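You operate a simulated robot arm through the tools that you are given. There is no shell and no other tool.

You are at the controls of a simulated two-armed robot. One attempt, no reset.

## Task
Pull mill one's mushroom button out, reset the fault and restart at 400 rpm.
Fine: turn the speed down before Start; no new fault; leave the other controls as they are.

The check looks at the end state, three seconds after you hand in, the way a careful person would. Anything else that was tipped, shoved, dropped, spilled or broken makes it a failure.

## Robot
Two 6-joint arms with fingered hands on one trunk that stands fixed in place. Base frame: the origin is at the foot of the trunk, x ahead of it, y to its left, z up. Readings come in m, degrees, newtons and seconds.
The left shoulder is at [0.02, 0.157, 0.829], the right one opposite. With the tool pointing down near the work surface each hand reaches from about 0.1 to 0.78 m from the base axis, measured 20 degrees to its own side. Payload 4.1 kg a hand.
The TCP of each hand is the grasp point between the finger pads, 0.033 m short of the fingertips. In the tool frame z runs along the fingers and y along their closing line. The gripper opens to 0.112 m; its body begins 0.039 m behind the TCP. The gripper is a hand of 4 fingers: y runs from the thumb to the fingers, the wrist lies at [-0.016, -0.118, -0.2] in the tool frame, and closing takes about 1.5 s.
Orientation is told as [roll, pitch, yaw] about the base's x, y, z axes, in that order, counted from this pose: with the fingers straight down and the wrist toward the robot, the tool's x, y and z point along [0, 1, 0], [1, 0, 0] and [0, 0, -1] of the base frame.

## Interface
- The arms move only by the tool nudge_tool. It takes "left_series", "right_series" or both (then of equal length, played together; a hand with none holds still); each is text: rows parted by semicolons, each of 7 numbers parted by spaces: the shift along the tool's x, y, z in m, then the turn, a rotation vector about the tool's x, y, z in degrees, then the gripper command, from -1 (fully open) to 1 (shut), values between in proportion. In form: dx dy dz rx ry rz gripper; .... A call has 1 to 20 rows; each row shifts and turns the commanded pose from where the row before left it, along the tool's axes as they then stand. A row lasts 0.2 s, in which the tool goes at most 0.05 m and 8.6 degrees; a call with a longer step from one row to the next is refused whole, and so is a gripper value outside its range. Where a pose cannot be reached the arm comes as near as it can. A force on the tool above 40 N (or 10 N above the force at the start of the call, whichever is more), or a blocked arm, ends the call early, and 0.2 s more pass. The fingers move at their own pace (about 0.072 m/s each) and stop on an object; they squeeze with about 21 N. The grip force told is the motor's: it shows also when the fingers shut on nothing. Time passes only in rows, and 0.2 s behind the last, so rows that do not move let the fingers close. It gives the time, the measured TCP pose, the force on the tool (base axes), the opening and the grip force at its end, in the units of the frame above (readings bear some noise), with the torque about the TCP (base axes, N m) and any sound that the robot's microphone picked up.
- Cameras (640 x 400 px; columns grow to the right, rows downward): "scene" is now at [0.0623, -0.0124, 1.4787]; the picture's right is [-0.11, -0.99, 0.00], its down [-0.40, 0.05, -0.92] and it looks along [0.91, -0.10, -0.40] (base axes); focal length 321 px, centre (320, 200). "left" rides on the left gripper at [-0.066, -0.089, -0.13] in its tool frame; the picture's right is [-0.79, -0.29, 0.54], its down [0.55, -0.71, 0.44] and it looks along [0.26, 0.64, 0.72] (tool axes); focal length 247 px, centre (320, 200). "right" rides on the right gripper at [0.066, -0.089, -0.13] in its tool frame; the picture's right is [-0.79, 0.29, -0.54], its down [-0.55, -0.71, 0.44] and it looks along [-0.26, 0.64, 0.72] (tool axes); focal length 247 px, centre (320, 200). There is no depth. A picture from a camera that has moved, and an enlarged one, comes with that camera's place and axes in the base frame and with its lens.
- capture(camera): a new picture of that camera. No time passes.
- preshape(shape, hand): the hand has 4 fingers and takes this shape, open, in about a second: jaw (thumb against the fingers, like two jaws); tri (thumb and two fingers); tip (a fingertip pinch); poke (one finger out to press); point (the index stretched); flat (the hand flat); cup (the hand cupped); fist (a fist). The gripper value then closes the fingers along that shape, each until it touches; the sizes above hold for jaw. It gives what a move gives, with no picture.
- pan_tilt(pan, tilt): turns the head with the scene camera to pan (to the left, within 86 degrees either way) and tilt (down, from -29 to 69), counted from straight ahead of the robot. It gives what a move gives.
- zoom(camera, box): a new picture of the part [left, top, right, bottom] of that camera's present view, enlarged. No time passes.
- hand_in(): hands the job in; it is judged then, once.

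Nothing tells you positions but the pictures and the camera data. Unless the task says otherwise, let go and move clear before handing in.

The tools are called after ">>>" by a JSON object that holds its "api" and its "payload". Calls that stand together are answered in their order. nudge_tool: Moves the arms, as the interface text tells. Its arguments: {"type":"object","properties":{"left_series":{"type":"string"},"right_series":{"type":"string"}},"required":[]} The other tools are called the same way: preshape (shape, hand) gives the hand a shape; pan_tilt (pan, tilt) turns the head that bears the scene camera; capture (camera) takes a picture; zoom (camera, box) takes an enlarged picture of a part of a camera's view; hand_in () hands the job in.

At the start:

```text
clock: 0.0
left_eef_pos: [0.3133, 0.0688, 1.3394]
left_tool_rot: [-0.1, 0.0, -5.2]
left_wrist_force: [0.7, -0.3, -0.2]
left_wrist_torque: [0.01, 0.0, -0.01]
left_opening: 0.1116
left_grasp_force: 0.1
left_shape: jaw
right_eef_pos: [0.3346, -0.2059, 1.3294]
right_tool_rot: [0.2, -0.2, -5.3]
right_wrist_force: [0.8, -0.4, 0.4]
right_wrist_torque: [-0.01, -0.03, -0.01]
right_opening: 0.1117
right_grasp_force: 0.0
right_shape: jaw
head pan, tilt (commanded): [-6.5, 23.6]
```

scene: 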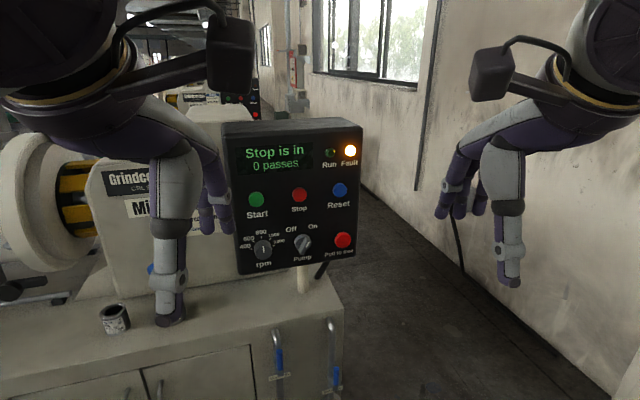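
right: 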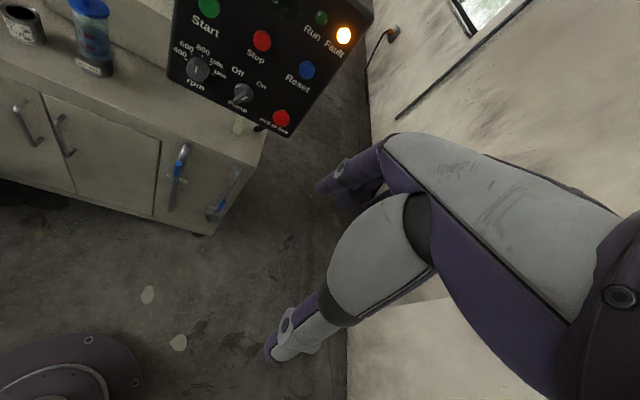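
left: 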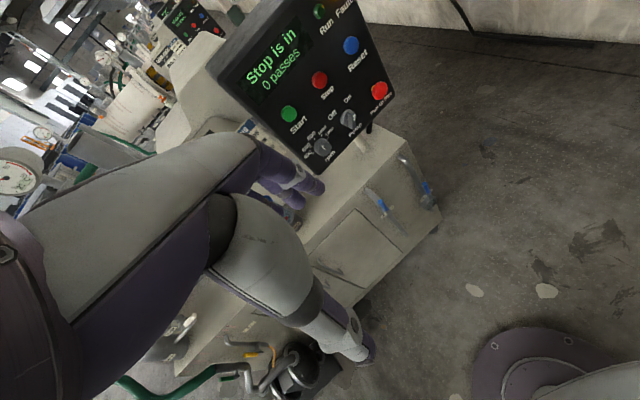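

The panel is ahead with Start, Stop, Reset in a row, and an rpm knob, Pump switch and red mushroom "Pull to free" below; the display says "Stop is in". I'll look closer at the panel before moving anything.

>>> {"api": "zoom", "payload": {"camera": "scene", "box": [210, 110, 380, 280]}}

>>> {"api": "zoom", "payload": {"camera": "scene", "box": [80, 140, 360, 320]}}

>>> {"api": "zoom", "payload": {"camera": "right", "box": [150, 0, 390, 150]}}

>>> {"api": "zoom", "payload": {"camera": "left", "box": [200, 0, 440, 180]}}

```text
2.35 times, centred on (295, 195) of scene
camera zoom: at [0.0623, -0.0124, 1.4787], right [-0.11, -0.99, 0.0], down [-0.4, 0.05, -0.92], along [0.91, -0.1, -0.4], focal length 756 px, centre (379, 212)
```

zoom: 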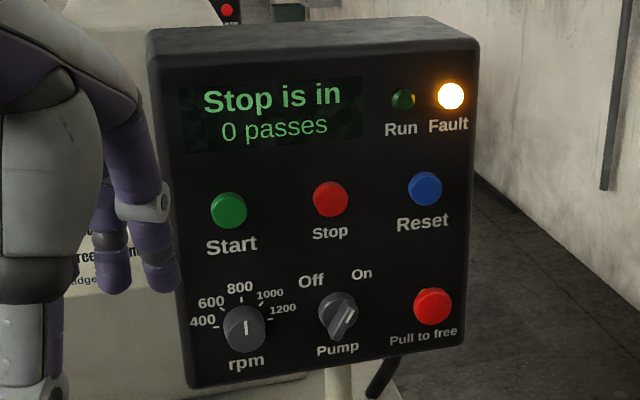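

```text
2.22 times, centred on (220, 230) of scene
camera zoom: at [0.0623, -0.0124, 1.4787], right [-0.11, -0.99, 0.0], down [-0.4, 0.05, -0.92], along [0.91, -0.1, -0.4], focal length 714 px, centre (542, 133)
```

zoom: 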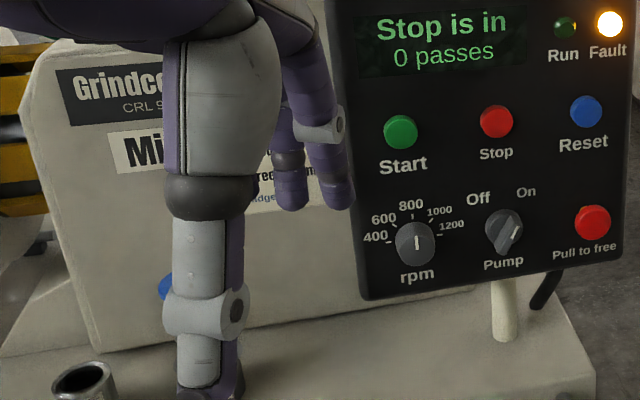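

```text
2.67 times, centred on (270, 75) of right
camera zoom: at [0.2506, -0.1326, 1.4605], right [0.21, -0.82, 0.54], down [-0.76, -0.48, -0.44], along [0.62, -0.31, -0.72], focal length 659 px, centre (453, 533)
```

zoom: 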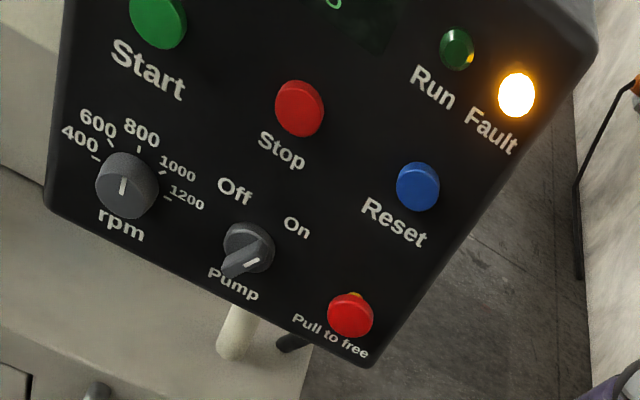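

```text
2.22 times, centred on (320, 90) of left
camera zoom: at [0.2196, 0.0121, 1.4682], right [-0.36, -0.76, -0.54], down [-0.66, 0.62, -0.44], along [0.66, 0.2, -0.72], focal length 549 px, centre (320, 444)
```

zoom: 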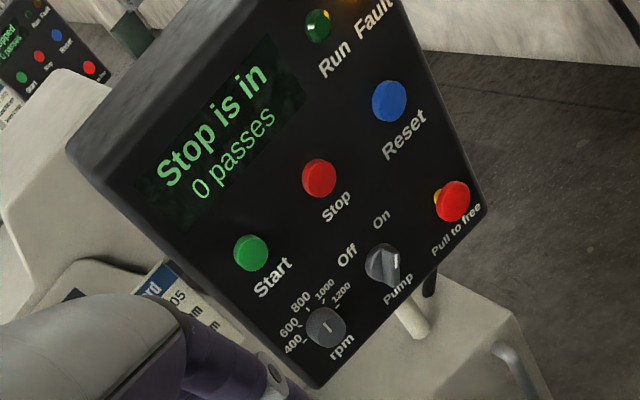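

The panel face seems to sit near x≈0.75, with its columns at about y≈0.05, -0.045 and -0.14 and its rows at about z≈1.19 and 1.07. Before touching anything I'll look around to confirm which machine is mill one and what obstacles are nearby.

>>> {"api": "pan_tilt", "payload": {"pan": 35, "tilt": 25}}

>>> {"api": "capture", "payload": {"camera": "scene"}}

```text
clock: 1.1
left_eef_pos: [0.3144, 0.0702, 1.339]
left_tool_rot: [-0.1, 0.1, -5.3]
left_wrist_force: [-0.1, 0.1, -0.6]
left_wrist_torque: [-0.02, -0.01, -0.02]
left_opening: 0.1115
left_grasp_force: 0.0
left_shape: jaw
right_eef_pos: [0.3341, -0.2048, 1.3302]
right_tool_rot: [0.1, -0.2, -5.3]
right_wrist_force: [0.8, -0.2, -0.9]
right_wrist_torque: [0.0, -0.01, -0.01]
right_opening: 0.1116
right_grasp_force: 0.1
right_shape: jaw
head pan, tilt (commanded): [35.0, 25.0]
```

```text
taken
camera scene: at [0.0459, 0.0509, 1.4764], right [0.57, -0.82, 0.0], down [-0.35, -0.24, -0.91], along [0.74, 0.52, -0.42], focal length 321 px, centre (320, 200)
```

scene: 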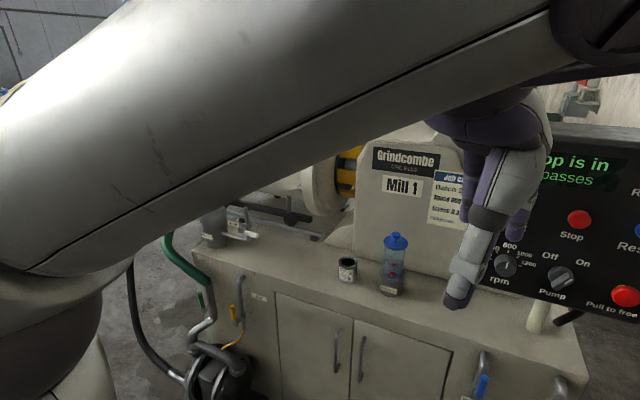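

The plate reads "Mill 1", so this panel is the right one. There is a bottle and a can on the bench to keep clear of, and a job card I'll try to read.

>>> {"api": "zoom", "payload": {"camera": "scene", "box": [360, 130, 520, 240]}}

>>> {"api": "zoom", "payload": {"camera": "scene", "box": [470, 120, 640, 330]}}

```text
3.64 times, centred on (440, 185) of scene
camera zoom: at [0.0459, 0.0509, 1.4764], right [0.57, -0.82, 0.0], down [-0.35, -0.24, -0.91], along [0.74, 0.52, -0.42], focal length 1168 px, centre (-116, 254)
```

zoom: 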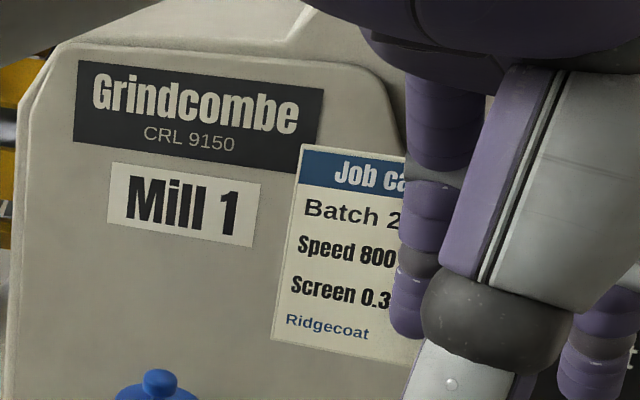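

```text
1.90 times, centred on (555, 225) of scene
camera zoom: at [0.0459, 0.0509, 1.4764], right [0.57, -0.82, 0.0], down [-0.35, -0.24, -0.91], along [0.74, 0.52, -0.42], focal length 612 px, centre (-128, 152)
```

zoom: 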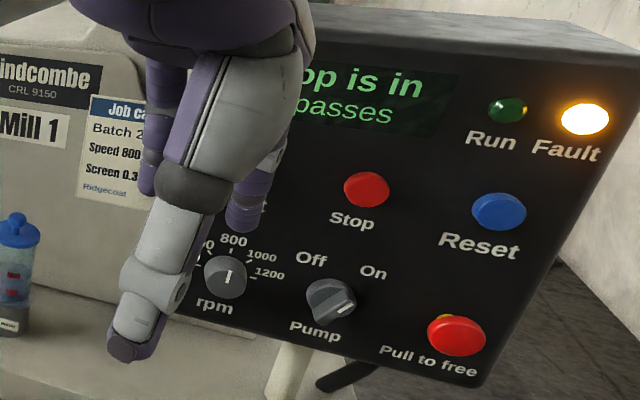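

The nameplate is confirmed. The job card's 800 is only for its own batch, and the task asks for 400. I'll take another head view from a different angle to fix the panel's plane better.

>>> {"api": "pan_tilt", "payload": {"pan": -45, "tilt": 25}}

>>> {"api": "capture", "payload": {"camera": "scene"}}

>>> {"api": "zoom", "payload": {"camera": "scene", "box": [0, 100, 170, 310]}}

```text
clock: 2.6
left_eef_pos: [0.3129, 0.0693, 1.3404]
left_tool_rot: [0.1, 0.1, -5.2]
left_wrist_force: [-0.6, -0.4, -0.4]
left_wrist_torque: [-0.01, 0.0, -0.01]
left_opening: 0.1117
left_grasp_force: 0.1
left_shape: jaw
right_eef_pos: [0.3352, -0.2045, 1.3298]
right_tool_rot: [0.1, -0.2, -5.3]
right_wrist_force: [-0.3, 0.2, -0.3]
right_wrist_torque: [0.0, -0.02, -0.02]
right_opening: 0.1116
right_grasp_force: 0.1
right_shape: jaw
head pan, tilt (commanded): [-45.0, 25.0]
```

```text
taken
camera scene: at [0.0356, -0.067, 1.4764], right [-0.71, -0.71, 0.0], down [-0.3, 0.3, -0.91], along [0.64, -0.64, -0.42], focal length 321 px, centre (320, 200)
```

scene: 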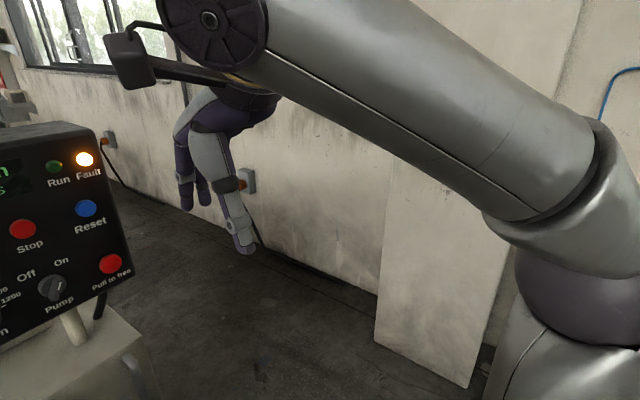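

```text
1.90 times, centred on (85, 205) of scene
camera zoom: at [0.0356, -0.067, 1.4764], right [-0.71, -0.71, 0.0], down [-0.3, 0.3, -0.91], along [0.64, -0.64, -0.42], focal length 612 px, centre (768, 190)
```

zoom: 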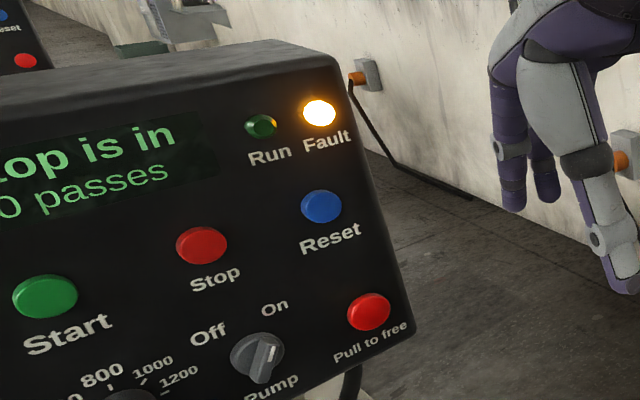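

The panel looks vertical and turned about 10° (inward normal ≈ [0.985, 0.17, 0]). The mushroom is near [0.76, -0.15, 1.055], with Reset about 13 cm above it. I'll bring the right hand round in stages so its fingers point forward, thumb below, stopping short of the mushroom.

>>> {"api": "pan_tilt", "payload": {"pan": -8, "tilt": 27}}

>>> {"api": "nudge_tool", "payload": {"right_series": "0 0 0 0 0 -7.65 -1; 0 0 0 0 0 -7.65 -1; -0.0019 0.0254 0.0249 -8.18 0 0 -1; -0.0019 0.0216 0.0283 -8.18 0 0 -1; -0.0019 0.0174 0.0310 -8.18 0 0 -1; -0.0019 0.0128 0.0332 -8.18 0 0 -1; -0.0019 0.0079 0.0347 -8.18 0 0 -1"}}

>>> {"api": "capture", "payload": {"camera": "scene"}}

>>> {"api": "capture", "payload": {"camera": "right"}}

```text
clock: 3.6
left_eef_pos: [0.3141, 0.0702, 1.339]
left_tool_rot: [-0.1, 0.0, -5.2]
left_wrist_force: [1.3, -0.6, -0.8]
left_wrist_torque: [0.01, -0.02, -0.02]
left_opening: 0.1117
left_grasp_force: 0.1
left_shape: jaw
right_eef_pos: [0.3352, -0.2044, 1.3304]
right_tool_rot: [0.2, -0.1, -5.4]
right_wrist_force: [0.4, 0.3, 0.6]
right_wrist_torque: [0.02, 0.02, -0.01]
right_opening: 0.1116
right_grasp_force: 0.1
right_shape: jaw
head pan, tilt (commanded): [-8.0, 27.0]
```

```text
clock: 5.2
left_eef_pos: [0.3138, 0.0696, 1.3404]
left_tool_rot: [0.1, 0.0, -5.2]
left_wrist_force: [0.0, 1.3, 0.5]
left_wrist_torque: [-0.02, -0.01, 0.01]
left_opening: 0.1117
left_grasp_force: 0.0
left_shape: jaw
right_eef_pos: [0.4519, -0.1862, 1.2376]
right_tool_rot: [0.9, -38.9, 8.3]
right_wrist_force: [-0.6, 1.4, -0.3]
right_wrist_torque: [-0.08, -0.03, -0.06]
right_opening: 0.1117
right_grasp_force: 0.0
right_shape: jaw
right hand out of reach, approached as far as the arm can: row 7
head pan, tilt (commanded): [-8.0, 27.0]
```

```text
taken
camera scene: at [0.0606, -0.0144, 1.4732], right [-0.14, -0.99, 0.0], down [-0.45, 0.06, -0.89], along [0.88, -0.12, -0.45], focal length 321 px, centre (320, 200)
```

scene: 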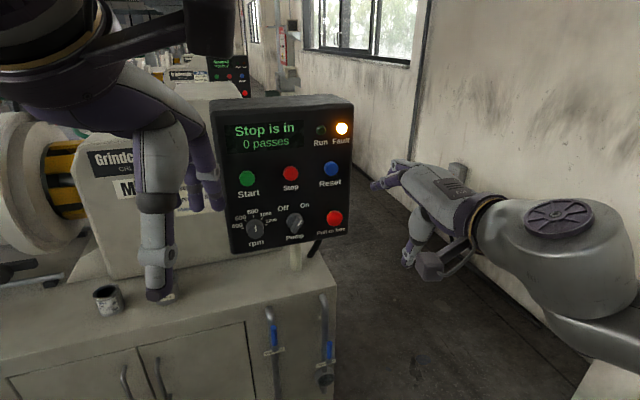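

```text
taken
camera right: at [0.2923, -0.1465, 1.2843], right [0.01, -0.81, 0.59], down [-0.19, -0.58, -0.79], along [0.98, -0.11, -0.16], focal length 247 px, centre (320, 200)
```

right: 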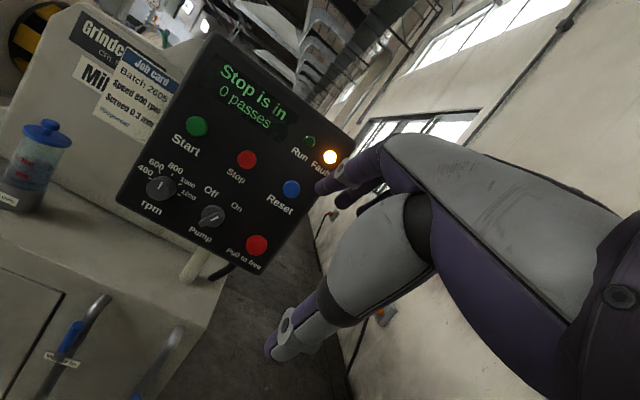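

The right hand swung forward but stopped about 3 cm short on the last row, reported as out of reach. I'll make small turns to learn whether that's a joint limit or just a tight spot on the path.

>>> {"api": "nudge_tool", "payload": {"right_series": "0 0 0 0 0 0 -1; 0 0 0 -6 0 0 -1; 0 0 0 0 0 0 -1"}}

```text
clock: 6.0
left_eef_pos: [0.3125, 0.0702, 1.3403]
left_tool_rot: [0.0, 0.0, -5.2]
left_wrist_force: [0.2, -0.2, -0.2]
left_wrist_torque: [0.01, 0.01, -0.02]
left_opening: 0.1117
left_grasp_force: 0.0
left_shape: jaw
right_eef_pos: [0.4475, -0.1688, 1.2508]
right_tool_rot: [0.0, -46.4, 9.4]
right_wrist_force: [-0.1, -0.1, -0.3]
right_wrist_torque: [0.0, 0.03, -0.01]
right_opening: 0.1119
right_grasp_force: 0.0
right_shape: jaw
right hand out of reach, approached as far as the arm can: row 2
head pan, tilt (commanded): [-8.0, 27.0]
```

The hand keeps its orientation but can't get low enough this close in. I'll try going forward first at the present tilt and see if the reach error goes away.

>>> {"api": "nudge_tool", "payload": {"right_series": "0 0.0137 0.0146 0 0 0 -1; 0 0.0137 0.0146 0 0 0 -1; 0 0.0137 0.0146 0 0 0 -1; 0 0.0137 0.0146 0 0 0 -1"}}

>>> {"api": "capture", "payload": {"camera": "scene"}}

```text
clock: 7.0
left_eef_pos: [0.3131, 0.0699, 1.3396]
left_tool_rot: [0.0, 0.0, -5.2]
left_wrist_force: [0.0, 0.1, -0.5]
left_wrist_torque: [-0.02, -0.01, -0.01]
left_opening: 0.1114
left_grasp_force: 0.1
left_shape: jaw
right_eef_pos: [0.525, -0.1503, 1.256]
right_tool_rot: [0.0, -46.7, 9.5]
right_wrist_force: [0.1, -0.3, -0.1]
right_wrist_torque: [-0.01, 0.0, 0.0]
right_opening: 0.1118
right_grasp_force: 0.2
right_shape: jaw
right hand out of reach, approached as far as the arm can: row 1
head pan, tilt (commanded): [-8.0, 27.0]
```

```text
taken
camera scene: at [0.0607, -0.0147, 1.4732], right [-0.14, -0.99, 0.0], down [-0.45, 0.06, -0.89], along [0.88, -0.12, -0.45], focal length 321 px, centre (320, 200)
```

scene: 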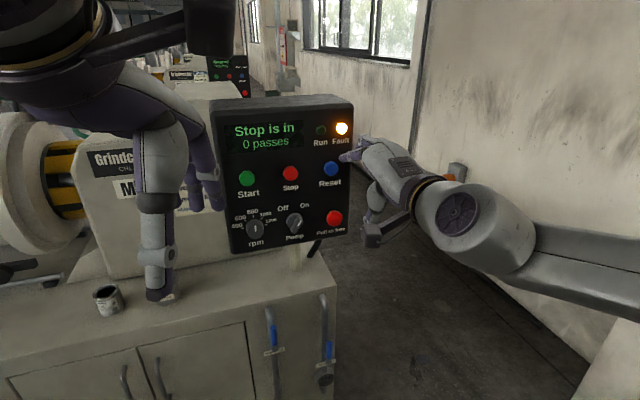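

Moving forward worked, and the hand is now at about [0.525, -0.15, 1.256]. Next I'll lower it straight down at this tilt.

>>> {"api": "nudge_tool", "payload": {"right_series": "0 -0.0182 0.0171 0 0 0 -1; 0 -0.0182 0.0171 0 0 0 -1; 0 -0.0182 0.0171 0 0 0 -1; 0 -0.0182 0.0171 0 0 0 -1"}}

```text
clock: 8.0
left_eef_pos: [0.3123, 0.0689, 1.3389]
left_tool_rot: [0.0, 0.1, -5.2]
left_wrist_force: [-0.9, -0.4, 0.4]
left_wrist_torque: [-0.02, -0.04, -0.02]
left_opening: 0.1117
left_grasp_force: 0.0
left_shape: jaw
right_eef_pos: [0.5152, -0.104, 1.1891]
right_tool_rot: [0.0, -46.7, 9.5]
right_wrist_force: [-0.5, 0.6, 0.3]
right_wrist_torque: [-0.02, 0.02, -0.03]
right_opening: 0.1117
right_grasp_force: 0.0
right_shape: jaw
right hand out of reach, approached as far as the arm can: row 1, 2, 3, 4
head pan, tilt (commanded): [-8.0, 27.0]
```

Going down pushes the hand leftward, so a wrist joint seems to be at its limit in this roll. I'll roll the hand about its finger axis so the wrist sits more to the right, where the forearm comes from, and test again.

>>> {"api": "nudge_tool", "payload": {"right_series": "0 0 0 0 0 -8 -1; 0 0 0 0 0 -8 -1; 0 0 0 0 0 -8 -1; 0 0 0 0 0 -8 -1"}}

>>> {"api": "capture", "payload": {"camera": "scene"}}

```text
clock: 9.0
left_eef_pos: [0.3142, 0.0694, 1.3394]
left_tool_rot: [0.0, -0.1, -5.2]
left_wrist_force: [-0.2, -0.6, 0.1]
left_wrist_torque: [0.0, 0.0, 0.02]
left_opening: 0.1117
left_grasp_force: 0.1
left_shape: jaw
right_eef_pos: [0.4816, -0.0213, 1.2538]
right_tool_rot: [-29.6, -37.6, 51.8]
right_wrist_force: [0.1, -0.6, -0.9]
right_wrist_torque: [-0.04, -0.01, -0.02]
right_opening: 0.1118
right_grasp_force: 0.2
right_shape: jaw
right hand out of reach, approached as far as the arm can: row 1, 2, 3, 4
head pan, tilt (commanded): [-8.0, 27.0]
```

```text
taken
camera scene: at [0.061, -0.0146, 1.4732], right [-0.14, -0.99, 0.0], down [-0.45, 0.06, -0.89], along [0.88, -0.12, -0.45], focal length 321 px, centre (320, 200)
```

scene: 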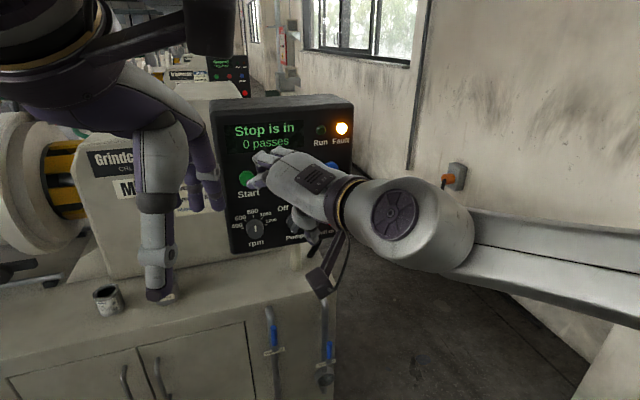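

That roll made it worse, so the opposite roll should free the wrist. I'll undo it and go the other way.

>>> {"api": "nudge_tool", "payload": {"right_series": "0 0 0 0 0 8 -1; 0 0 0 0 0 8 -1; 0 0 0 0 0 8 -1; 0 0 0 0 0 8 -1; 0 0 0 0 0 8 -1; 0 0 0 0 0 8 -1; 0 0 0 0 0 8 -1"}}

>>> {"api": "capture", "payload": {"camera": "scene"}}

```text
clock: 10.6
left_eef_pos: [0.3131, 0.0693, 1.3401]
left_tool_rot: [0.0, 0.1, -5.2]
left_wrist_force: [1.0, -0.3, -0.3]
left_wrist_torque: [0.02, 0.01, 0.02]
left_opening: 0.1118
left_grasp_force: 0.0
left_shape: jaw
right_eef_pos: [0.4816, -0.0239, 1.2525]
right_tool_rot: [23.8, -41.8, -23.3]
right_wrist_force: [0.0, -0.4, 0.1]
right_wrist_torque: [-0.02, -0.03, 0.01]
right_opening: 0.1117
right_grasp_force: 0.0
right_shape: jaw
head pan, tilt (commanded): [-8.0, 27.0]
```

```text
taken
camera scene: at [0.061, -0.0149, 1.4732], right [-0.14, -0.99, 0.0], down [-0.45, 0.06, -0.89], along [0.88, -0.12, -0.45], focal length 321 px, centre (320, 200)
```

scene: 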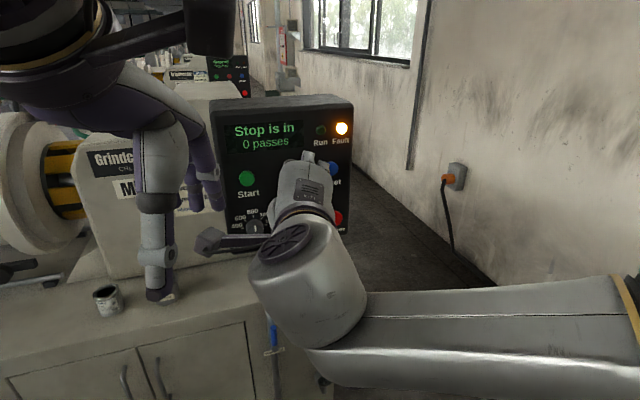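

With this roll, no reach warnings. The forearm comes in from the right, so a roll that puts the wrist on the left is workable. I'll move the hand right and slightly down to check the reach there.

>>> {"api": "nudge_tool", "payload": {"right_series": "-0.0287 0.0058 0.0078 0 0 0 -1; -0.0287 0.0058 0.0078 0 0 0 -1; -0.0287 0.0058 0.0078 0 0 0 -1; -0.0287 0.0058 0.0078 0 0 0 -1; -0.0287 0.0058 0.0078 0 0 0 -1"}}

```text
clock: 11.8
left_eef_pos: [0.3139, 0.07, 1.3401]
left_tool_rot: [0.0, 0.1, -5.1]
left_wrist_force: [-0.3, -0.2, -0.4]
left_wrist_torque: [-0.01, 0.0, -0.01]
left_opening: 0.1119
left_grasp_force: 0.1
left_shape: jaw
right_eef_pos: [0.5133, -0.1626, 1.2027]
right_tool_rot: [23.7, -41.9, -23.1]
right_wrist_force: [0.5, 0.6, -0.2]
right_wrist_torque: [-0.02, 0.05, -0.03]
right_opening: 0.1119
right_grasp_force: 0.0
right_shape: jaw
head pan, tilt (commanded): [-8.0, 27.0]
```

Reachable now: the hand is at [0.513, -0.163, 1.203] with no warning. I'll pitch the fingers up toward horizontal.

>>> {"api": "nudge_tool", "payload": {"right_series": "0 0 0 -6.58 2.93 0 -1; 0 0 0 -6.58 2.93 0 -1; 0 0 0 -6.58 2.93 0 -1; 0 0 0 -6.58 2.93 0 -1; 0 0 0 -6.58 2.93 0 -1; 0 0 0 -6.58 2.93 0 -1"}}

>>> {"api": "capture", "payload": {"camera": "scene"}}

>>> {"api": "capture", "payload": {"camera": "right"}}

```text
clock: 13.2
left_eef_pos: [0.313, 0.0697, 1.3396]
left_tool_rot: [0.0, 0.0, -5.1]
left_wrist_force: [0.4, -0.9, -0.2]
left_wrist_torque: [0.01, -0.01, 0.0]
left_opening: 0.1117
left_grasp_force: 0.2
left_shape: jaw
right_eef_pos: [0.4927, -0.0776, 1.3053]
right_tool_rot: [89.2, -67.3, -80.1]
right_wrist_force: [-0.8, 0.4, -0.3]
right_wrist_torque: [0.01, 0.03, 0.02]
right_opening: 0.112
right_grasp_force: 0.0
right_shape: jaw
right hand out of reach, approached as far as the arm can: row 3, 4, 5, 6
head pan, tilt (commanded): [-8.0, 27.0]
```

```text
taken
camera scene: at [0.0607, -0.015, 1.4732], right [-0.14, -0.99, 0.0], down [-0.45, 0.06, -0.89], along [0.88, -0.12, -0.45], focal length 321 px, centre (320, 200)
```

scene: 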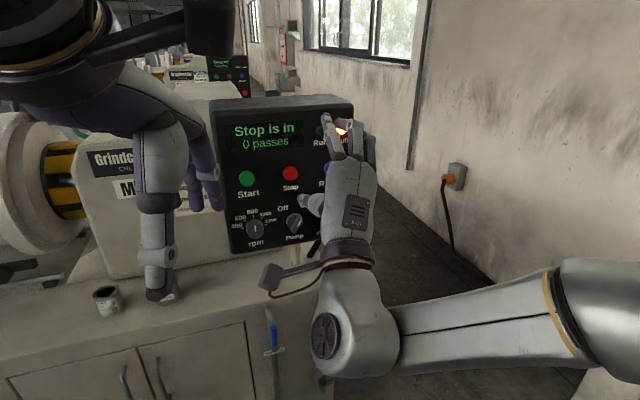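

```text
taken
camera right: at [0.3476, -0.0048, 1.2495], right [-0.4, -0.92, -0.04], down [0.46, -0.17, -0.87], along [0.79, -0.37, 0.49], focal length 247 px, centre (320, 200)
```

right: 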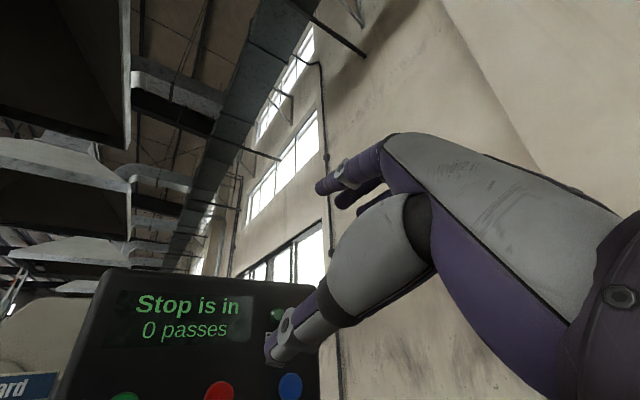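

Pitching up again hits a limit and the hand drifts up and left. I'll look at the whole right arm to understand its joint layout.

>>> {"api": "pan_tilt", "payload": {"pan": -50, "tilt": 40}}

>>> {"api": "capture", "payload": {"camera": "scene"}}

>>> {"api": "capture", "payload": {"camera": "left"}}

```text
clock: 14.3
left_eef_pos: [0.3126, 0.0702, 1.3393]
left_tool_rot: [0.1, -0.1, -5.2]
left_wrist_force: [-0.4, 0.5, -0.4]
left_wrist_torque: [-0.03, -0.01, 0.02]
left_opening: 0.1115
left_grasp_force: 0.1
left_shape: jaw
right_eef_pos: [0.4944, -0.0764, 1.3055]
right_tool_rot: [88.7, -67.3, -79.6]
right_wrist_force: [-1.2, -0.6, -0.1]
right_wrist_torque: [0.01, -0.02, -0.01]
right_opening: 0.1119
right_grasp_force: 0.1
right_shape: jaw
head pan, tilt (commanded): [-50.0, 40.0]
```

```text
taken
camera scene: at [0.0251, -0.067, 1.4531], right [-0.77, -0.64, 0.0], down [-0.41, 0.49, -0.77], along [0.49, -0.59, -0.64], focal length 321 px, centre (320, 200)
```

scene: 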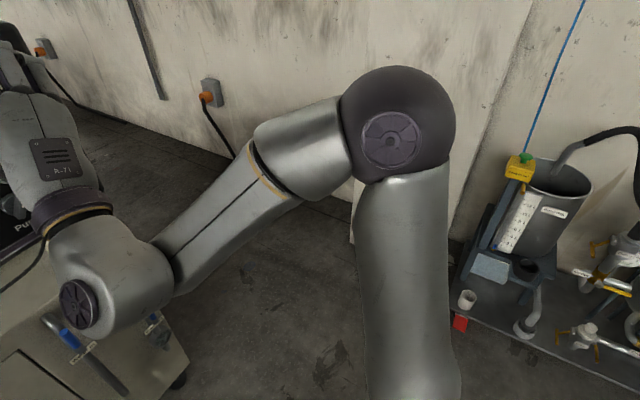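

```text
taken
camera left: at [0.2196, 0.0121, 1.4682], right [-0.36, -0.76, -0.54], down [-0.66, 0.62, -0.44], along [0.66, 0.2, -0.72], focal length 247 px, centre (320, 200)
```

left: 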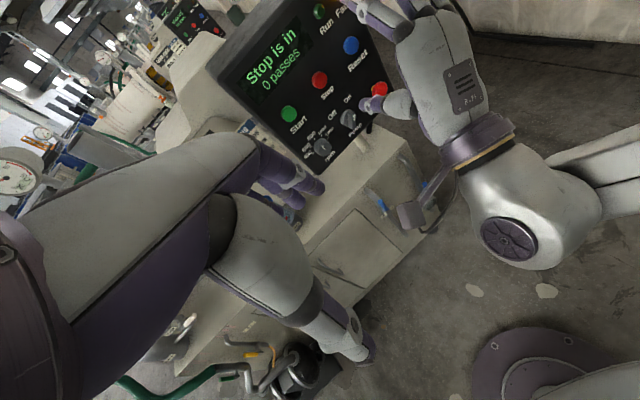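

I now see the layout: shoulder, elbow up high at right, forearm roll, wrist bend, hand roll, with the hand-roll joint probably at its limit. Rolling further positive (y toward the right) should release it, so I'll roll the hand in place.

>>> {"api": "pan_tilt", "payload": {"pan": -12, "tilt": 32}}

>>> {"api": "nudge_tool", "payload": {"right_series": "0 0 0 0 0 8 -1; 0 0 0 0 0 8 -1; 0 0 0 0 0 8 -1; 0 0 0 0 0 8 -1; 0 0 0 0 0 8 -1; 0 0 0 0 0 8 -1; 0 0 0 0 0 8 -1; 0 0 0 0 0 8 -1"}}

>>> {"api": "capture", "payload": {"camera": "scene"}}

```text
clock: 15.4
left_eef_pos: [0.3129, 0.0695, 1.3391]
left_tool_rot: [0.0, 0.1, -5.3]
left_wrist_force: [-0.2, -0.2, -0.1]
left_wrist_torque: [0.03, 0.02, 0.03]
left_opening: 0.1116
left_grasp_force: 0.1
left_shape: jaw
right_eef_pos: [0.4936, -0.0785, 1.3054]
right_tool_rot: [88.6, -67.2, -79.6]
right_wrist_force: [0.4, -0.4, -0.6]
right_wrist_torque: [0.01, -0.02, -0.01]
right_opening: 0.1117
right_grasp_force: 0.0
right_shape: jaw
head pan, tilt (commanded): [-12.0, 32.0]
```

```text
clock: 16.3
left_eef_pos: [0.3169, 0.0735, 1.3461]
left_tool_rot: [-0.7, -1.6, -4.4]
left_wrist_force: [7.0, 4.9, 6.4]
left_wrist_torque: [-0.37, 0.36, 0.14]
left_opening: 0.1117
left_grasp_force: 0.0
left_shape: jaw
right_eef_pos: [0.4766, -0.0374, 1.4106]
right_tool_rot: [88.9, -38.4, -79.2]
right_wrist_force: [-6.7, -3.9, -7.6]
right_wrist_torque: [-0.7, -1.13, 1.36]
right_opening: 0.1118
right_grasp_force: 0.0
right_shape: jaw
right hand out of reach, approached as far as the arm can: row 1, 2, 3, 4
head pan, tilt (commanded): [-12.0, 32.0]
stopped in row 4 (left hand): the force on the tool passed its limit at 61 N (the readings are from after the stop); the commanded pose is now the measured one
```

```text
taken
camera scene: at [0.0581, -0.0211, 1.4652], right [-0.21, -0.98, 0.0], down [-0.52, 0.11, -0.85], along [0.83, -0.18, -0.53], focal length 321 px, centre (320, 200)
```

scene: 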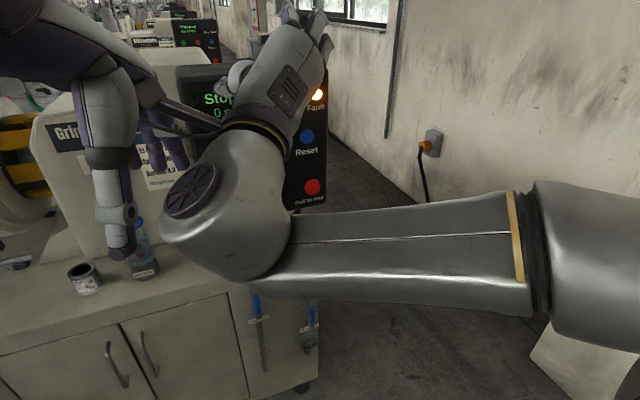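

The right hand's camera bracket brushed the left hand during that roll; nothing else was touched. My kinematic reading is that the hands reach this panel better crossed, so the left arm can do the work. I'll roll the right hand back and take it well out to the right.

>>> {"api": "nudge_tool", "payload": {"right_series": "0 0 0 0 0 -8 -1; 0 0 0 0 0 -8 -1; 0 0 0 0 0 -8 -1; 0 0 0 0 0 -8 -1; -0.0378 0.013 0 0 0 0 -1; -0.0378 0.013 0 7.56 -2.6 0 -1; -0.0378 0.013 0 7.56 -2.6 0 -1; -0.0378 0.013 0 7.56 -2.6 0 -1; -0.0378 0.013 0 7.56 -2.6 0 -1; -0.0378 0.013 0 7.56 -2.6 0 -1; -0.0378 0.013 0 7.56 -2.6 0 -1"}}

>>> {"api": "capture", "payload": {"camera": "scene"}}

```text
clock: 18.7
left_eef_pos: [0.315, 0.0731, 1.3465]
left_tool_rot: [-0.8, -1.3, -4.6]
left_wrist_force: [0.2, -0.3, 0.1]
left_wrist_torque: [0.01, -0.02, -0.02]
left_opening: 0.1119
left_grasp_force: 0.2
left_shape: jaw
right_eef_pos: [0.5237, -0.3163, 1.408]
right_tool_rot: [16.5, -38.3, -15.0]
right_wrist_force: [-0.5, -0.1, -0.7]
right_wrist_torque: [-0.03, 0.01, -0.01]
right_opening: 0.1115
right_grasp_force: 0.0
right_shape: jaw
head pan, tilt (commanded): [-12.0, 32.0]
```

```text
taken
camera scene: at [0.0577, -0.0203, 1.4653], right [-0.21, -0.98, 0.0], down [-0.52, 0.11, -0.85], along [0.83, -0.18, -0.53], focal length 321 px, centre (320, 200)
```

scene: 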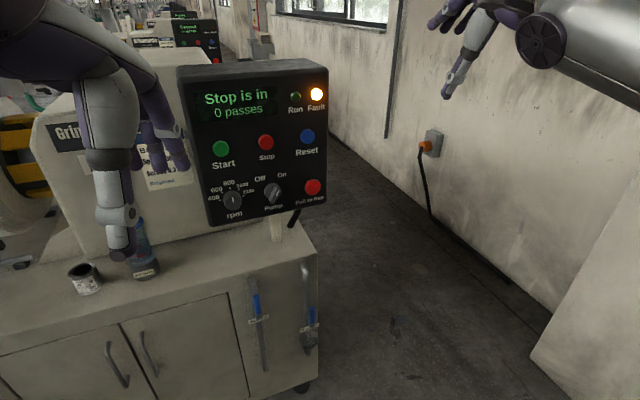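

The right hand is clear of the panel. I'll retract it a little further, and with the left hand start by turning to the panel's yaw, pitching up partway and moving forward.

>>> {"api": "nudge_tool", "payload": {"right_series": "-0.0257 -0.0179 -0.0223 0 0 0 -1; -0.0257 -0.0179 -0.0223 0 0 0 -1; -0.0257 -0.0179 -0.0223 0 0 0 -1; -0.0257 -0.0179 -0.0223 0 0 0 -1; -0.0257 -0.0179 -0.0223 0 0 0 -1", "left_series": "0 0 0 0 0 -7.3 -1; 0 0 0 0 0 -7.3 -1; 0 0.04 0.025 -8 0 0 -1; 0 0.0361 0.0303 -8 0 0 -1; 0 0.0316 0.0351 -8 0 0 -1"}}

>>> {"api": "capture", "payload": {"camera": "scene"}}

```text
clock: 19.9
left_eef_pos: [0.4369, 0.0927, 1.2734]
left_tool_rot: [-1.3, -25.0, 10.6]
left_wrist_force: [-0.9, -0.4, -0.3]
left_wrist_torque: [-0.03, 0.02, -0.03]
left_opening: 0.1117
left_grasp_force: 0.1
left_shape: jaw
right_eef_pos: [0.3737, -0.431, 1.4075]
right_tool_rot: [16.7, -38.2, -15.0]
right_wrist_force: [0.5, -0.4, 0.1]
right_wrist_torque: [0.0, 0.02, 0.02]
right_opening: 0.1114
right_grasp_force: 0.1
right_shape: jaw
head pan, tilt (commanded): [-12.0, 32.0]
```

```text
taken
camera scene: at [0.0581, -0.0205, 1.4653], right [-0.21, -0.98, 0.0], down [-0.52, 0.11, -0.85], along [0.83, -0.18, -0.53], focal length 321 px, centre (320, 200)
```

scene: 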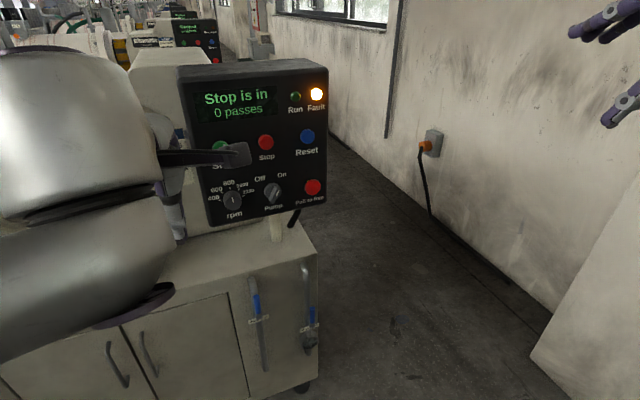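

Left hand is at [0.437, 0.093, 1.273] and pitched 25°. Next I'll slide it right and a little down, keeping it well short of the panel.

>>> {"api": "nudge_tool", "payload": {"left_series": "-0.04 -0.0085 0.0181 0 0 0 -1; -0.04 -0.0085 0.0181 0 0 0 -1; -0.04 -0.0085 0.0181 0 0 0 -1; -0.04 -0.0085 0.0181 0 0 0 -1; -0.04 -0.0085 0.0181 0 0 0 -1"}}

>>> {"api": "capture", "payload": {"camera": "scene"}}

```text
clock: 21.1
left_eef_pos: [0.4718, -0.1077, 1.1795]
left_tool_rot: [-1.4, -25.0, 10.6]
left_wrist_force: [0.3, -0.2, 0.8]
left_wrist_torque: [-0.06, 0.0, -0.04]
left_opening: 0.1118
left_grasp_force: 0.1
left_shape: jaw
right_eef_pos: [0.3727, -0.4308, 1.4081]
right_tool_rot: [16.6, -38.2, -15.0]
right_wrist_force: [0.0, 1.2, 0.4]
right_wrist_torque: [-0.03, 0.03, -0.03]
right_opening: 0.1118
right_grasp_force: 0.1
right_shape: jaw
head pan, tilt (commanded): [-12.0, 32.0]
```

```text
taken
camera scene: at [0.0578, -0.0199, 1.4653], right [-0.21, -0.98, 0.0], down [-0.52, 0.11, -0.85], along [0.83, -0.18, -0.53], focal length 321 px, centre (320, 200)
```

scene: 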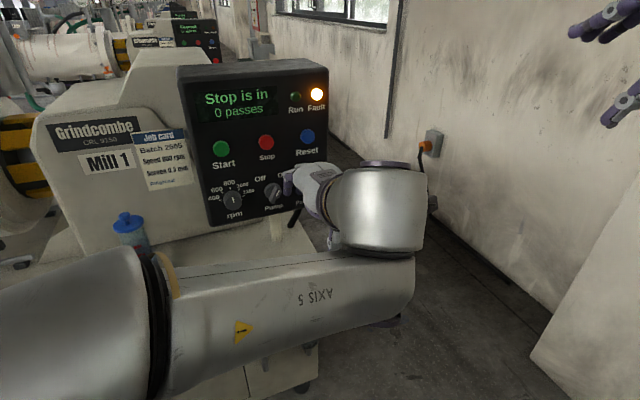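

That worked without reach warnings. Now I'll pitch the left fingers up to horizontal while easing toward a standoff in front of the mushroom.

>>> {"api": "nudge_tool", "payload": {"left_series": "-0.0115 0.0071 0.0144 -8.1 0 0 -1; -0.0115 0.005 0.0152 -8.1 0 0 -1; -0.0115 0.0028 0.0157 -8.1 0 0 -1; -0.0115 0.0006 0.016 -8.1 0 0 -1"}}

>>> {"api": "capture", "payload": {"camera": "scene"}}

```text
clock: 22.1
left_eef_pos: [0.5282, -0.1446, 1.1388]
left_tool_rot: [-2.0, -57.6, 11.7]
left_wrist_force: [-0.2, 0.5, -0.6]
left_wrist_torque: [-0.01, 0.01, -0.01]
left_opening: 0.1118
left_grasp_force: 0.0
left_shape: jaw
right_eef_pos: [0.3727, -0.43, 1.4094]
right_tool_rot: [16.5, -38.2, -15.0]
right_wrist_force: [-0.7, 0.6, 0.7]
right_wrist_torque: [0.02, -0.02, -0.02]
right_opening: 0.1119
right_grasp_force: 0.2
right_shape: jaw
head pan, tilt (commanded): [-12.0, 32.0]
```

```text
taken
camera scene: at [0.0576, -0.0203, 1.4653], right [-0.21, -0.98, 0.0], down [-0.52, 0.11, -0.85], along [0.83, -0.18, -0.53], focal length 321 px, centre (320, 200)
```

scene: 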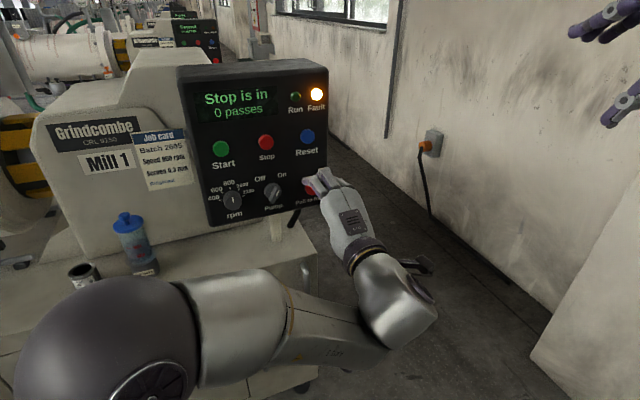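

It's tracking well, with the hand now right of the panel column and pitched 58°. I'll continue the pitch to horizontal and check the wrist camera.

>>> {"api": "nudge_tool", "payload": {"left_series": "-0.006 -0.0017 0.0159 -8.1 0 0 -1; -0.006 -0.0039 0.0155 -8.1 0 0 -1; -0.006 -0.0061 0.0148 -8.1 0 0 -1; -0.006 -0.0081 0.0138 -8.1 0 0 -1"}}

>>> {"api": "capture", "payload": {"camera": "scene"}}

>>> {"api": "capture", "payload": {"camera": "left"}}

```text
clock: 23.1
left_eef_pos: [0.5812, -0.1592, 1.0982]
left_tool_rot: [-92.1, -88.9, 101.9]
left_wrist_force: [0.0, 0.3, -0.2]
left_wrist_torque: [0.0, 0.01, -0.01]
left_opening: 0.1118
left_grasp_force: 0.1
left_shape: jaw
right_eef_pos: [0.3719, -0.4324, 1.4073]
right_tool_rot: [16.5, -38.1, -15.0]
right_wrist_force: [-0.7, -0.1, 0.4]
right_wrist_torque: [-0.01, -0.02, -0.01]
right_opening: 0.1116
right_grasp_force: 0.1
right_shape: jaw
head pan, tilt (commanded): [-12.0, 32.0]
```

```text
taken
camera scene: at [0.0576, -0.0204, 1.4653], right [-0.21, -0.98, 0.0], down [-0.52, 0.11, -0.85], along [0.83, -0.18, -0.53], focal length 321 px, centre (320, 200)
```

scene: 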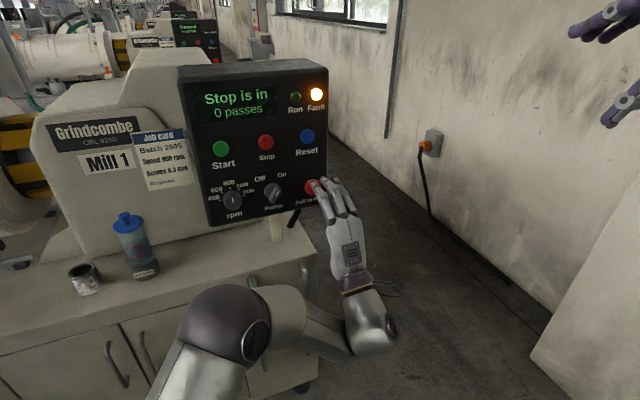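

```text
taken
camera left: at [0.466, -0.2478, 1.009], right [0.67, -0.69, -0.27], down [0.34, 0.61, -0.72], along [0.66, 0.39, 0.64], focal length 247 px, centre (320, 200)
```

left: 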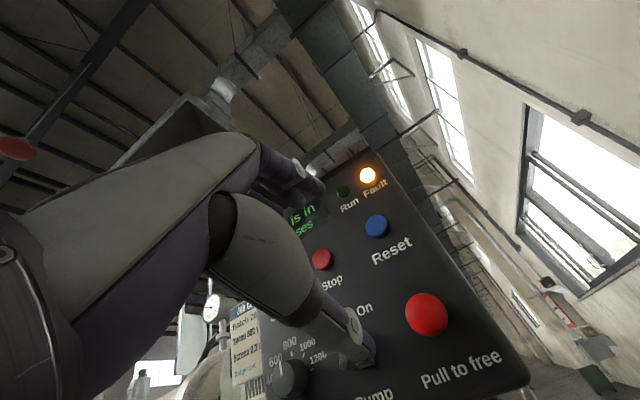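

The left wrist camera now has a clear view. Triangulating, the mushroom's front is at about [0.760, -0.150, 1.057] and the tool axis already matches the panel normal. I'll centre on it and close half the distance.

>>> {"api": "nudge_tool", "payload": {"left_series": "-0.0107 -0.0205 0.02 0 0 0 -1; -0.0107 -0.0205 0.02 0 0 0 -1; 0 0 0.03 0 0 0 -1; 0 0 0 0 0 0 -1"}}

>>> {"api": "capture", "payload": {"camera": "left"}}

>>> {"api": "zoom", "payload": {"camera": "scene", "box": [170, 60, 410, 300]}}

```text
clock: 24.1
left_eef_pos: [0.6548, -0.1685, 1.0579]
left_tool_rot: [-83.9, -88.9, 94.2]
left_wrist_force: [0.5, 0.1, -0.1]
left_wrist_torque: [0.0, -0.02, 0.01]
left_opening: 0.1118
left_grasp_force: 0.1
left_shape: jaw
right_eef_pos: [0.3743, -0.4313, 1.4083]
right_tool_rot: [16.6, -38.1, -15.0]
right_wrist_force: [-0.3, -0.5, -0.3]
right_wrist_torque: [-0.03, 0.02, 0.0]
right_opening: 0.1119
right_grasp_force: 0.1
right_shape: jaw
head pan, tilt (commanded): [-12.0, 32.0]
```

```text
taken
camera left: at [0.539, -0.2579, 0.97], right [0.67, -0.69, -0.27], down [0.33, 0.61, -0.72], along [0.66, 0.39, 0.64], focal length 247 px, centre (320, 200)
```

left: 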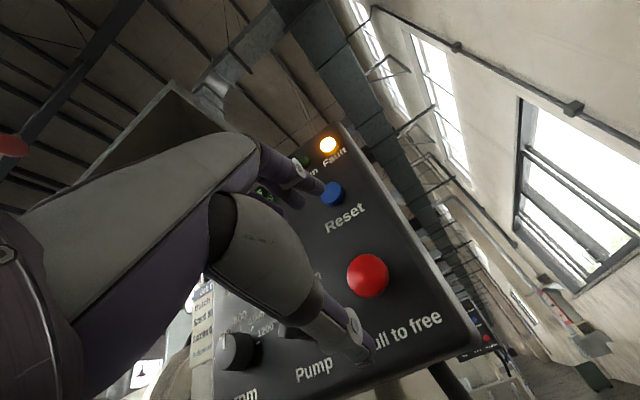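

```text
1.67 times, centred on (290, 180) of scene
camera zoom: at [0.058, -0.0205, 1.4653], right [-0.21, -0.98, 0.0], down [-0.52, 0.11, -0.85], along [0.83, -0.18, -0.53], focal length 535 px, centre (370, 233)
```

zoom: 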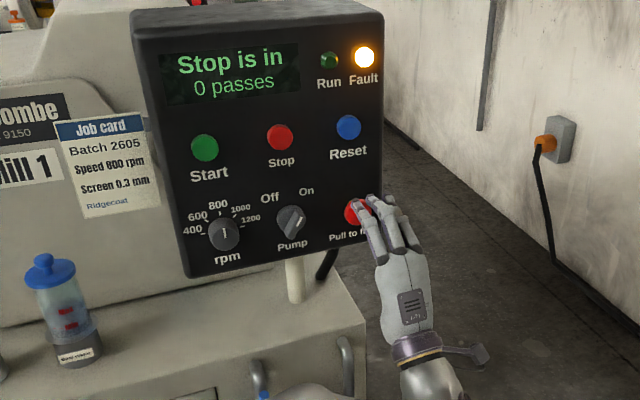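

The mushroom is about 10.5 cm straight ahead of the TCP, centred within a few millimetres. I'll advance 7.5 cm and look again before closing.

>>> {"api": "nudge_tool", "payload": {"left_series": "0 0.001 0.025 0 0 0 -1; 0 0 0.025 0 0 0 -1; 0 0 0.025 0 0 0 -1; 0 0 0 0 0 0 -1"}}

>>> {"api": "capture", "payload": {"camera": "left"}}

>>> {"api": "zoom", "payload": {"camera": "scene", "box": [240, 100, 400, 260]}}

```text
clock: 25.1
left_eef_pos: [0.7283, -0.1561, 1.0587]
left_tool_rot: [-82.8, -88.9, 92.9]
left_wrist_force: [0.4, -0.1, -0.2]
left_wrist_torque: [-0.01, -0.01, -0.02]
left_opening: 0.1118
left_grasp_force: 0.0
left_shape: jaw
right_eef_pos: [0.3731, -0.4311, 1.4075]
right_tool_rot: [16.6, -38.2, -15.1]
right_wrist_force: [-0.1, -0.3, -0.2]
right_wrist_torque: [0.01, 0.03, 0.01]
right_opening: 0.1118
right_grasp_force: 0.1
right_shape: jaw
head pan, tilt (commanded): [-12.0, 32.0]
```

```text
taken
camera left: at [0.6128, -0.2443, 0.9707], right [0.67, -0.69, -0.27], down [0.33, 0.61, -0.72], along [0.66, 0.39, 0.64], focal length 247 px, centre (320, 200)
```

left: 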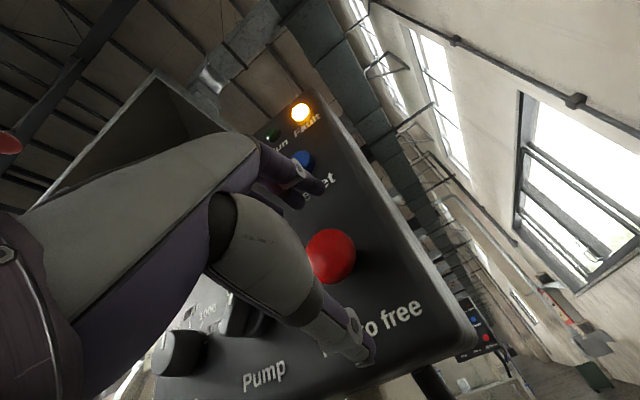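

```text
2.50 times, centred on (320, 180) of scene
camera zoom: at [0.058, -0.0205, 1.4653], right [-0.21, -0.98, 0.0], down [-0.52, 0.11, -0.85], along [0.83, -0.18, -0.53], focal length 803 px, centre (320, 250)
```

zoom: 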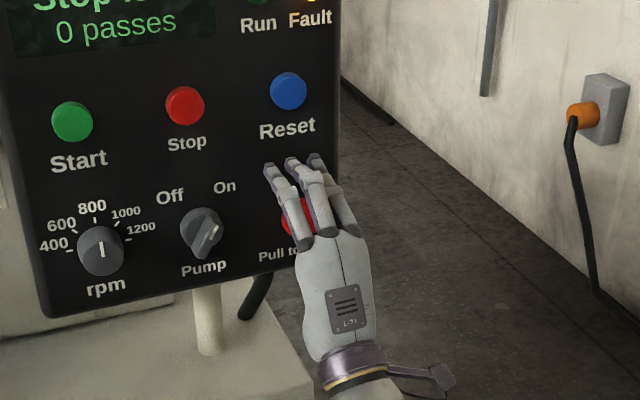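

Centred, with about 3.3 cm still to the head's front. I'll go in 1.7 cm more so the fingertips pass the rim without touching the panel, then close on it.

>>> {"api": "nudge_tool", "payload": {"left_series": "0.001 0 0.0085 0 0 0 -1; 0.001 0 0.0085 0 0 0 -1; 0 0 0 0 0 0 0; 0 0 0 0 0 0 0.3; 0 0 0 0 0 0 0.6; 0 0 0 0 0 0 1; 0 0 0 0 0 0 1; 0 0 0 0 0 0 1; 0 0 0 0 0 0 1; 0 0 0 0 0 0 1; 0 0 0 0 0 0 1"}}

>>> {"api": "capture", "payload": {"camera": "left"}}

>>> {"api": "zoom", "payload": {"camera": "scene", "box": [240, 60, 400, 260]}}

```text
clock: 27.5
left_eef_pos: [0.7453, -0.1491, 1.0577]
left_tool_rot: [-80.9, -88.8, 90.9]
left_wrist_force: [4.4, 0.3, -2.9]
left_wrist_torque: [0.03, 0.05, 0.01]
left_opening: 0.0313
left_grasp_force: 21.4
left_shape: jaw
right_eef_pos: [0.374, -0.4309, 1.4091]
right_tool_rot: [16.6, -38.3, -15.0]
right_wrist_force: [0.0, -0.3, 0.4]
right_wrist_torque: [-0.06, 0.01, -0.05]
right_opening: 0.1117
right_grasp_force: 0.0
right_shape: jaw
head pan, tilt (commanded): [-12.0, 32.0]
```

```text
taken
camera left: at [0.6291, -0.2394, 0.9699], right [0.67, -0.69, -0.27], down [0.33, 0.61, -0.72], along [0.67, 0.39, 0.64], focal length 247 px, centre (320, 200)
```

left: 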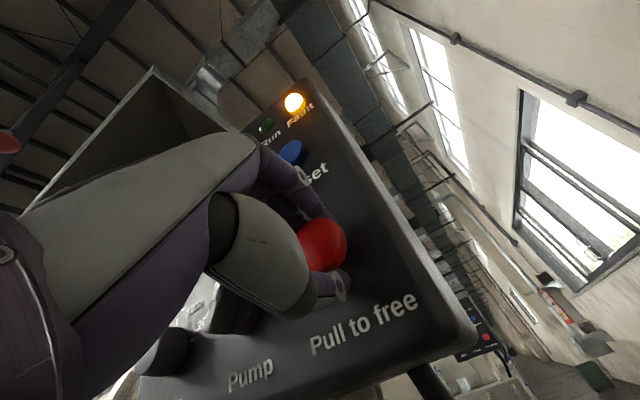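

```text
2.00 times, centred on (320, 160) of scene
camera zoom: at [0.0583, -0.0205, 1.4652], right [-0.21, -0.98, 0.0], down [-0.52, 0.11, -0.85], along [0.83, -0.18, -0.53], focal length 642 px, centre (320, 280)
```

zoom: 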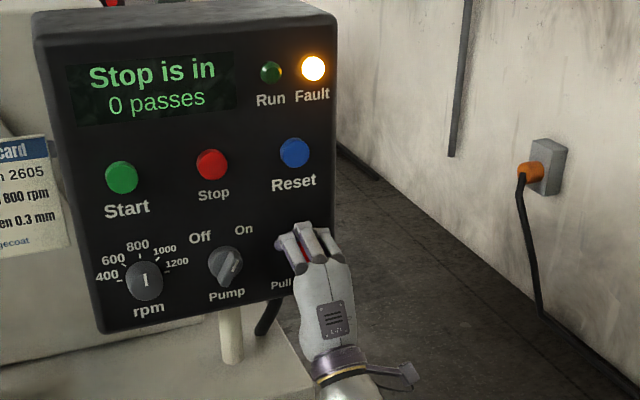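

The fingers hold the mushroom head (opening 3.1 cm, 21 N). Now I'll pull straight back slowly.

>>> {"api": "nudge_tool", "payload": {"left_series": "0 0 -0.005 0 0 0 1; 0 0 -0.005 0 0 0 1; 0 0 -0.005 0 0 0 1; 0 0 -0.005 0 0 0 1; 0 0 0 0 0 0 1"}}

>>> {"api": "capture", "payload": {"camera": "left"}}

>>> {"api": "zoom", "payload": {"camera": "scene", "box": [240, 60, 400, 260]}}

```text
clock: 28.4
left_eef_pos: [0.7331, -0.1509, 1.0574]
left_tool_rot: [-56.0, -88.7, 66.1]
left_wrist_force: [29.7, -9.6, 3.7]
left_wrist_torque: [0.27, -0.07, -0.24]
left_opening: 0.0285
left_grasp_force: 21.1
left_shape: jaw
right_eef_pos: [0.3743, -0.4314, 1.4085]
right_tool_rot: [16.6, -38.0, -15.0]
right_wrist_force: [0.0, 0.0, 0.0]
right_wrist_torque: [0.02, 0.05, 0.0]
right_opening: 0.112
right_grasp_force: 0.0
right_shape: jaw
head pan, tilt (commanded): [-12.0, 32.0]
stopped in row 4 (left hand): the force on the tool passed its limit at 44 N (the readings are from after the stop); the commanded pose is now the measured one
```

```text
taken
camera left: at [0.6165, -0.24, 0.9697], right [0.67, -0.69, -0.28], down [0.32, 0.61, -0.73], along [0.67, 0.39, 0.63], focal length 247 px, centre (320, 200)
```

left: 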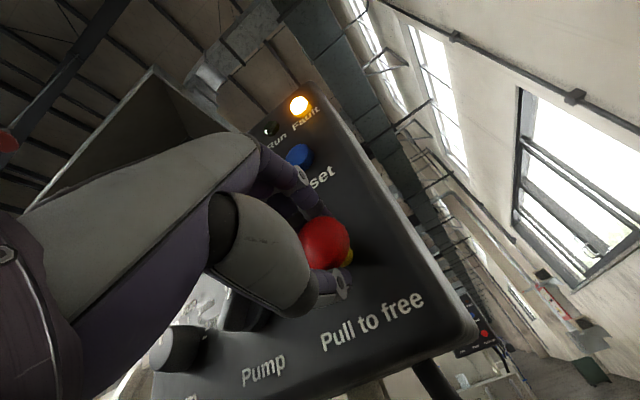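

```text
2.00 times, centred on (320, 160) of scene
camera zoom: at [0.0593, -0.0209, 1.4652], right [-0.21, -0.98, 0.0], down [-0.52, 0.11, -0.85], along [0.83, -0.18, -0.53], focal length 642 px, centre (320, 280)
```

zoom: 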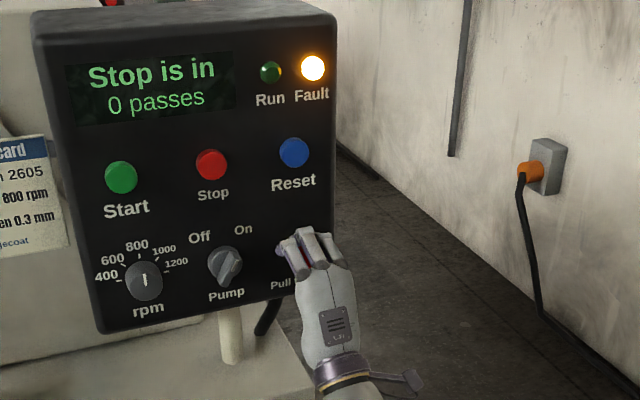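

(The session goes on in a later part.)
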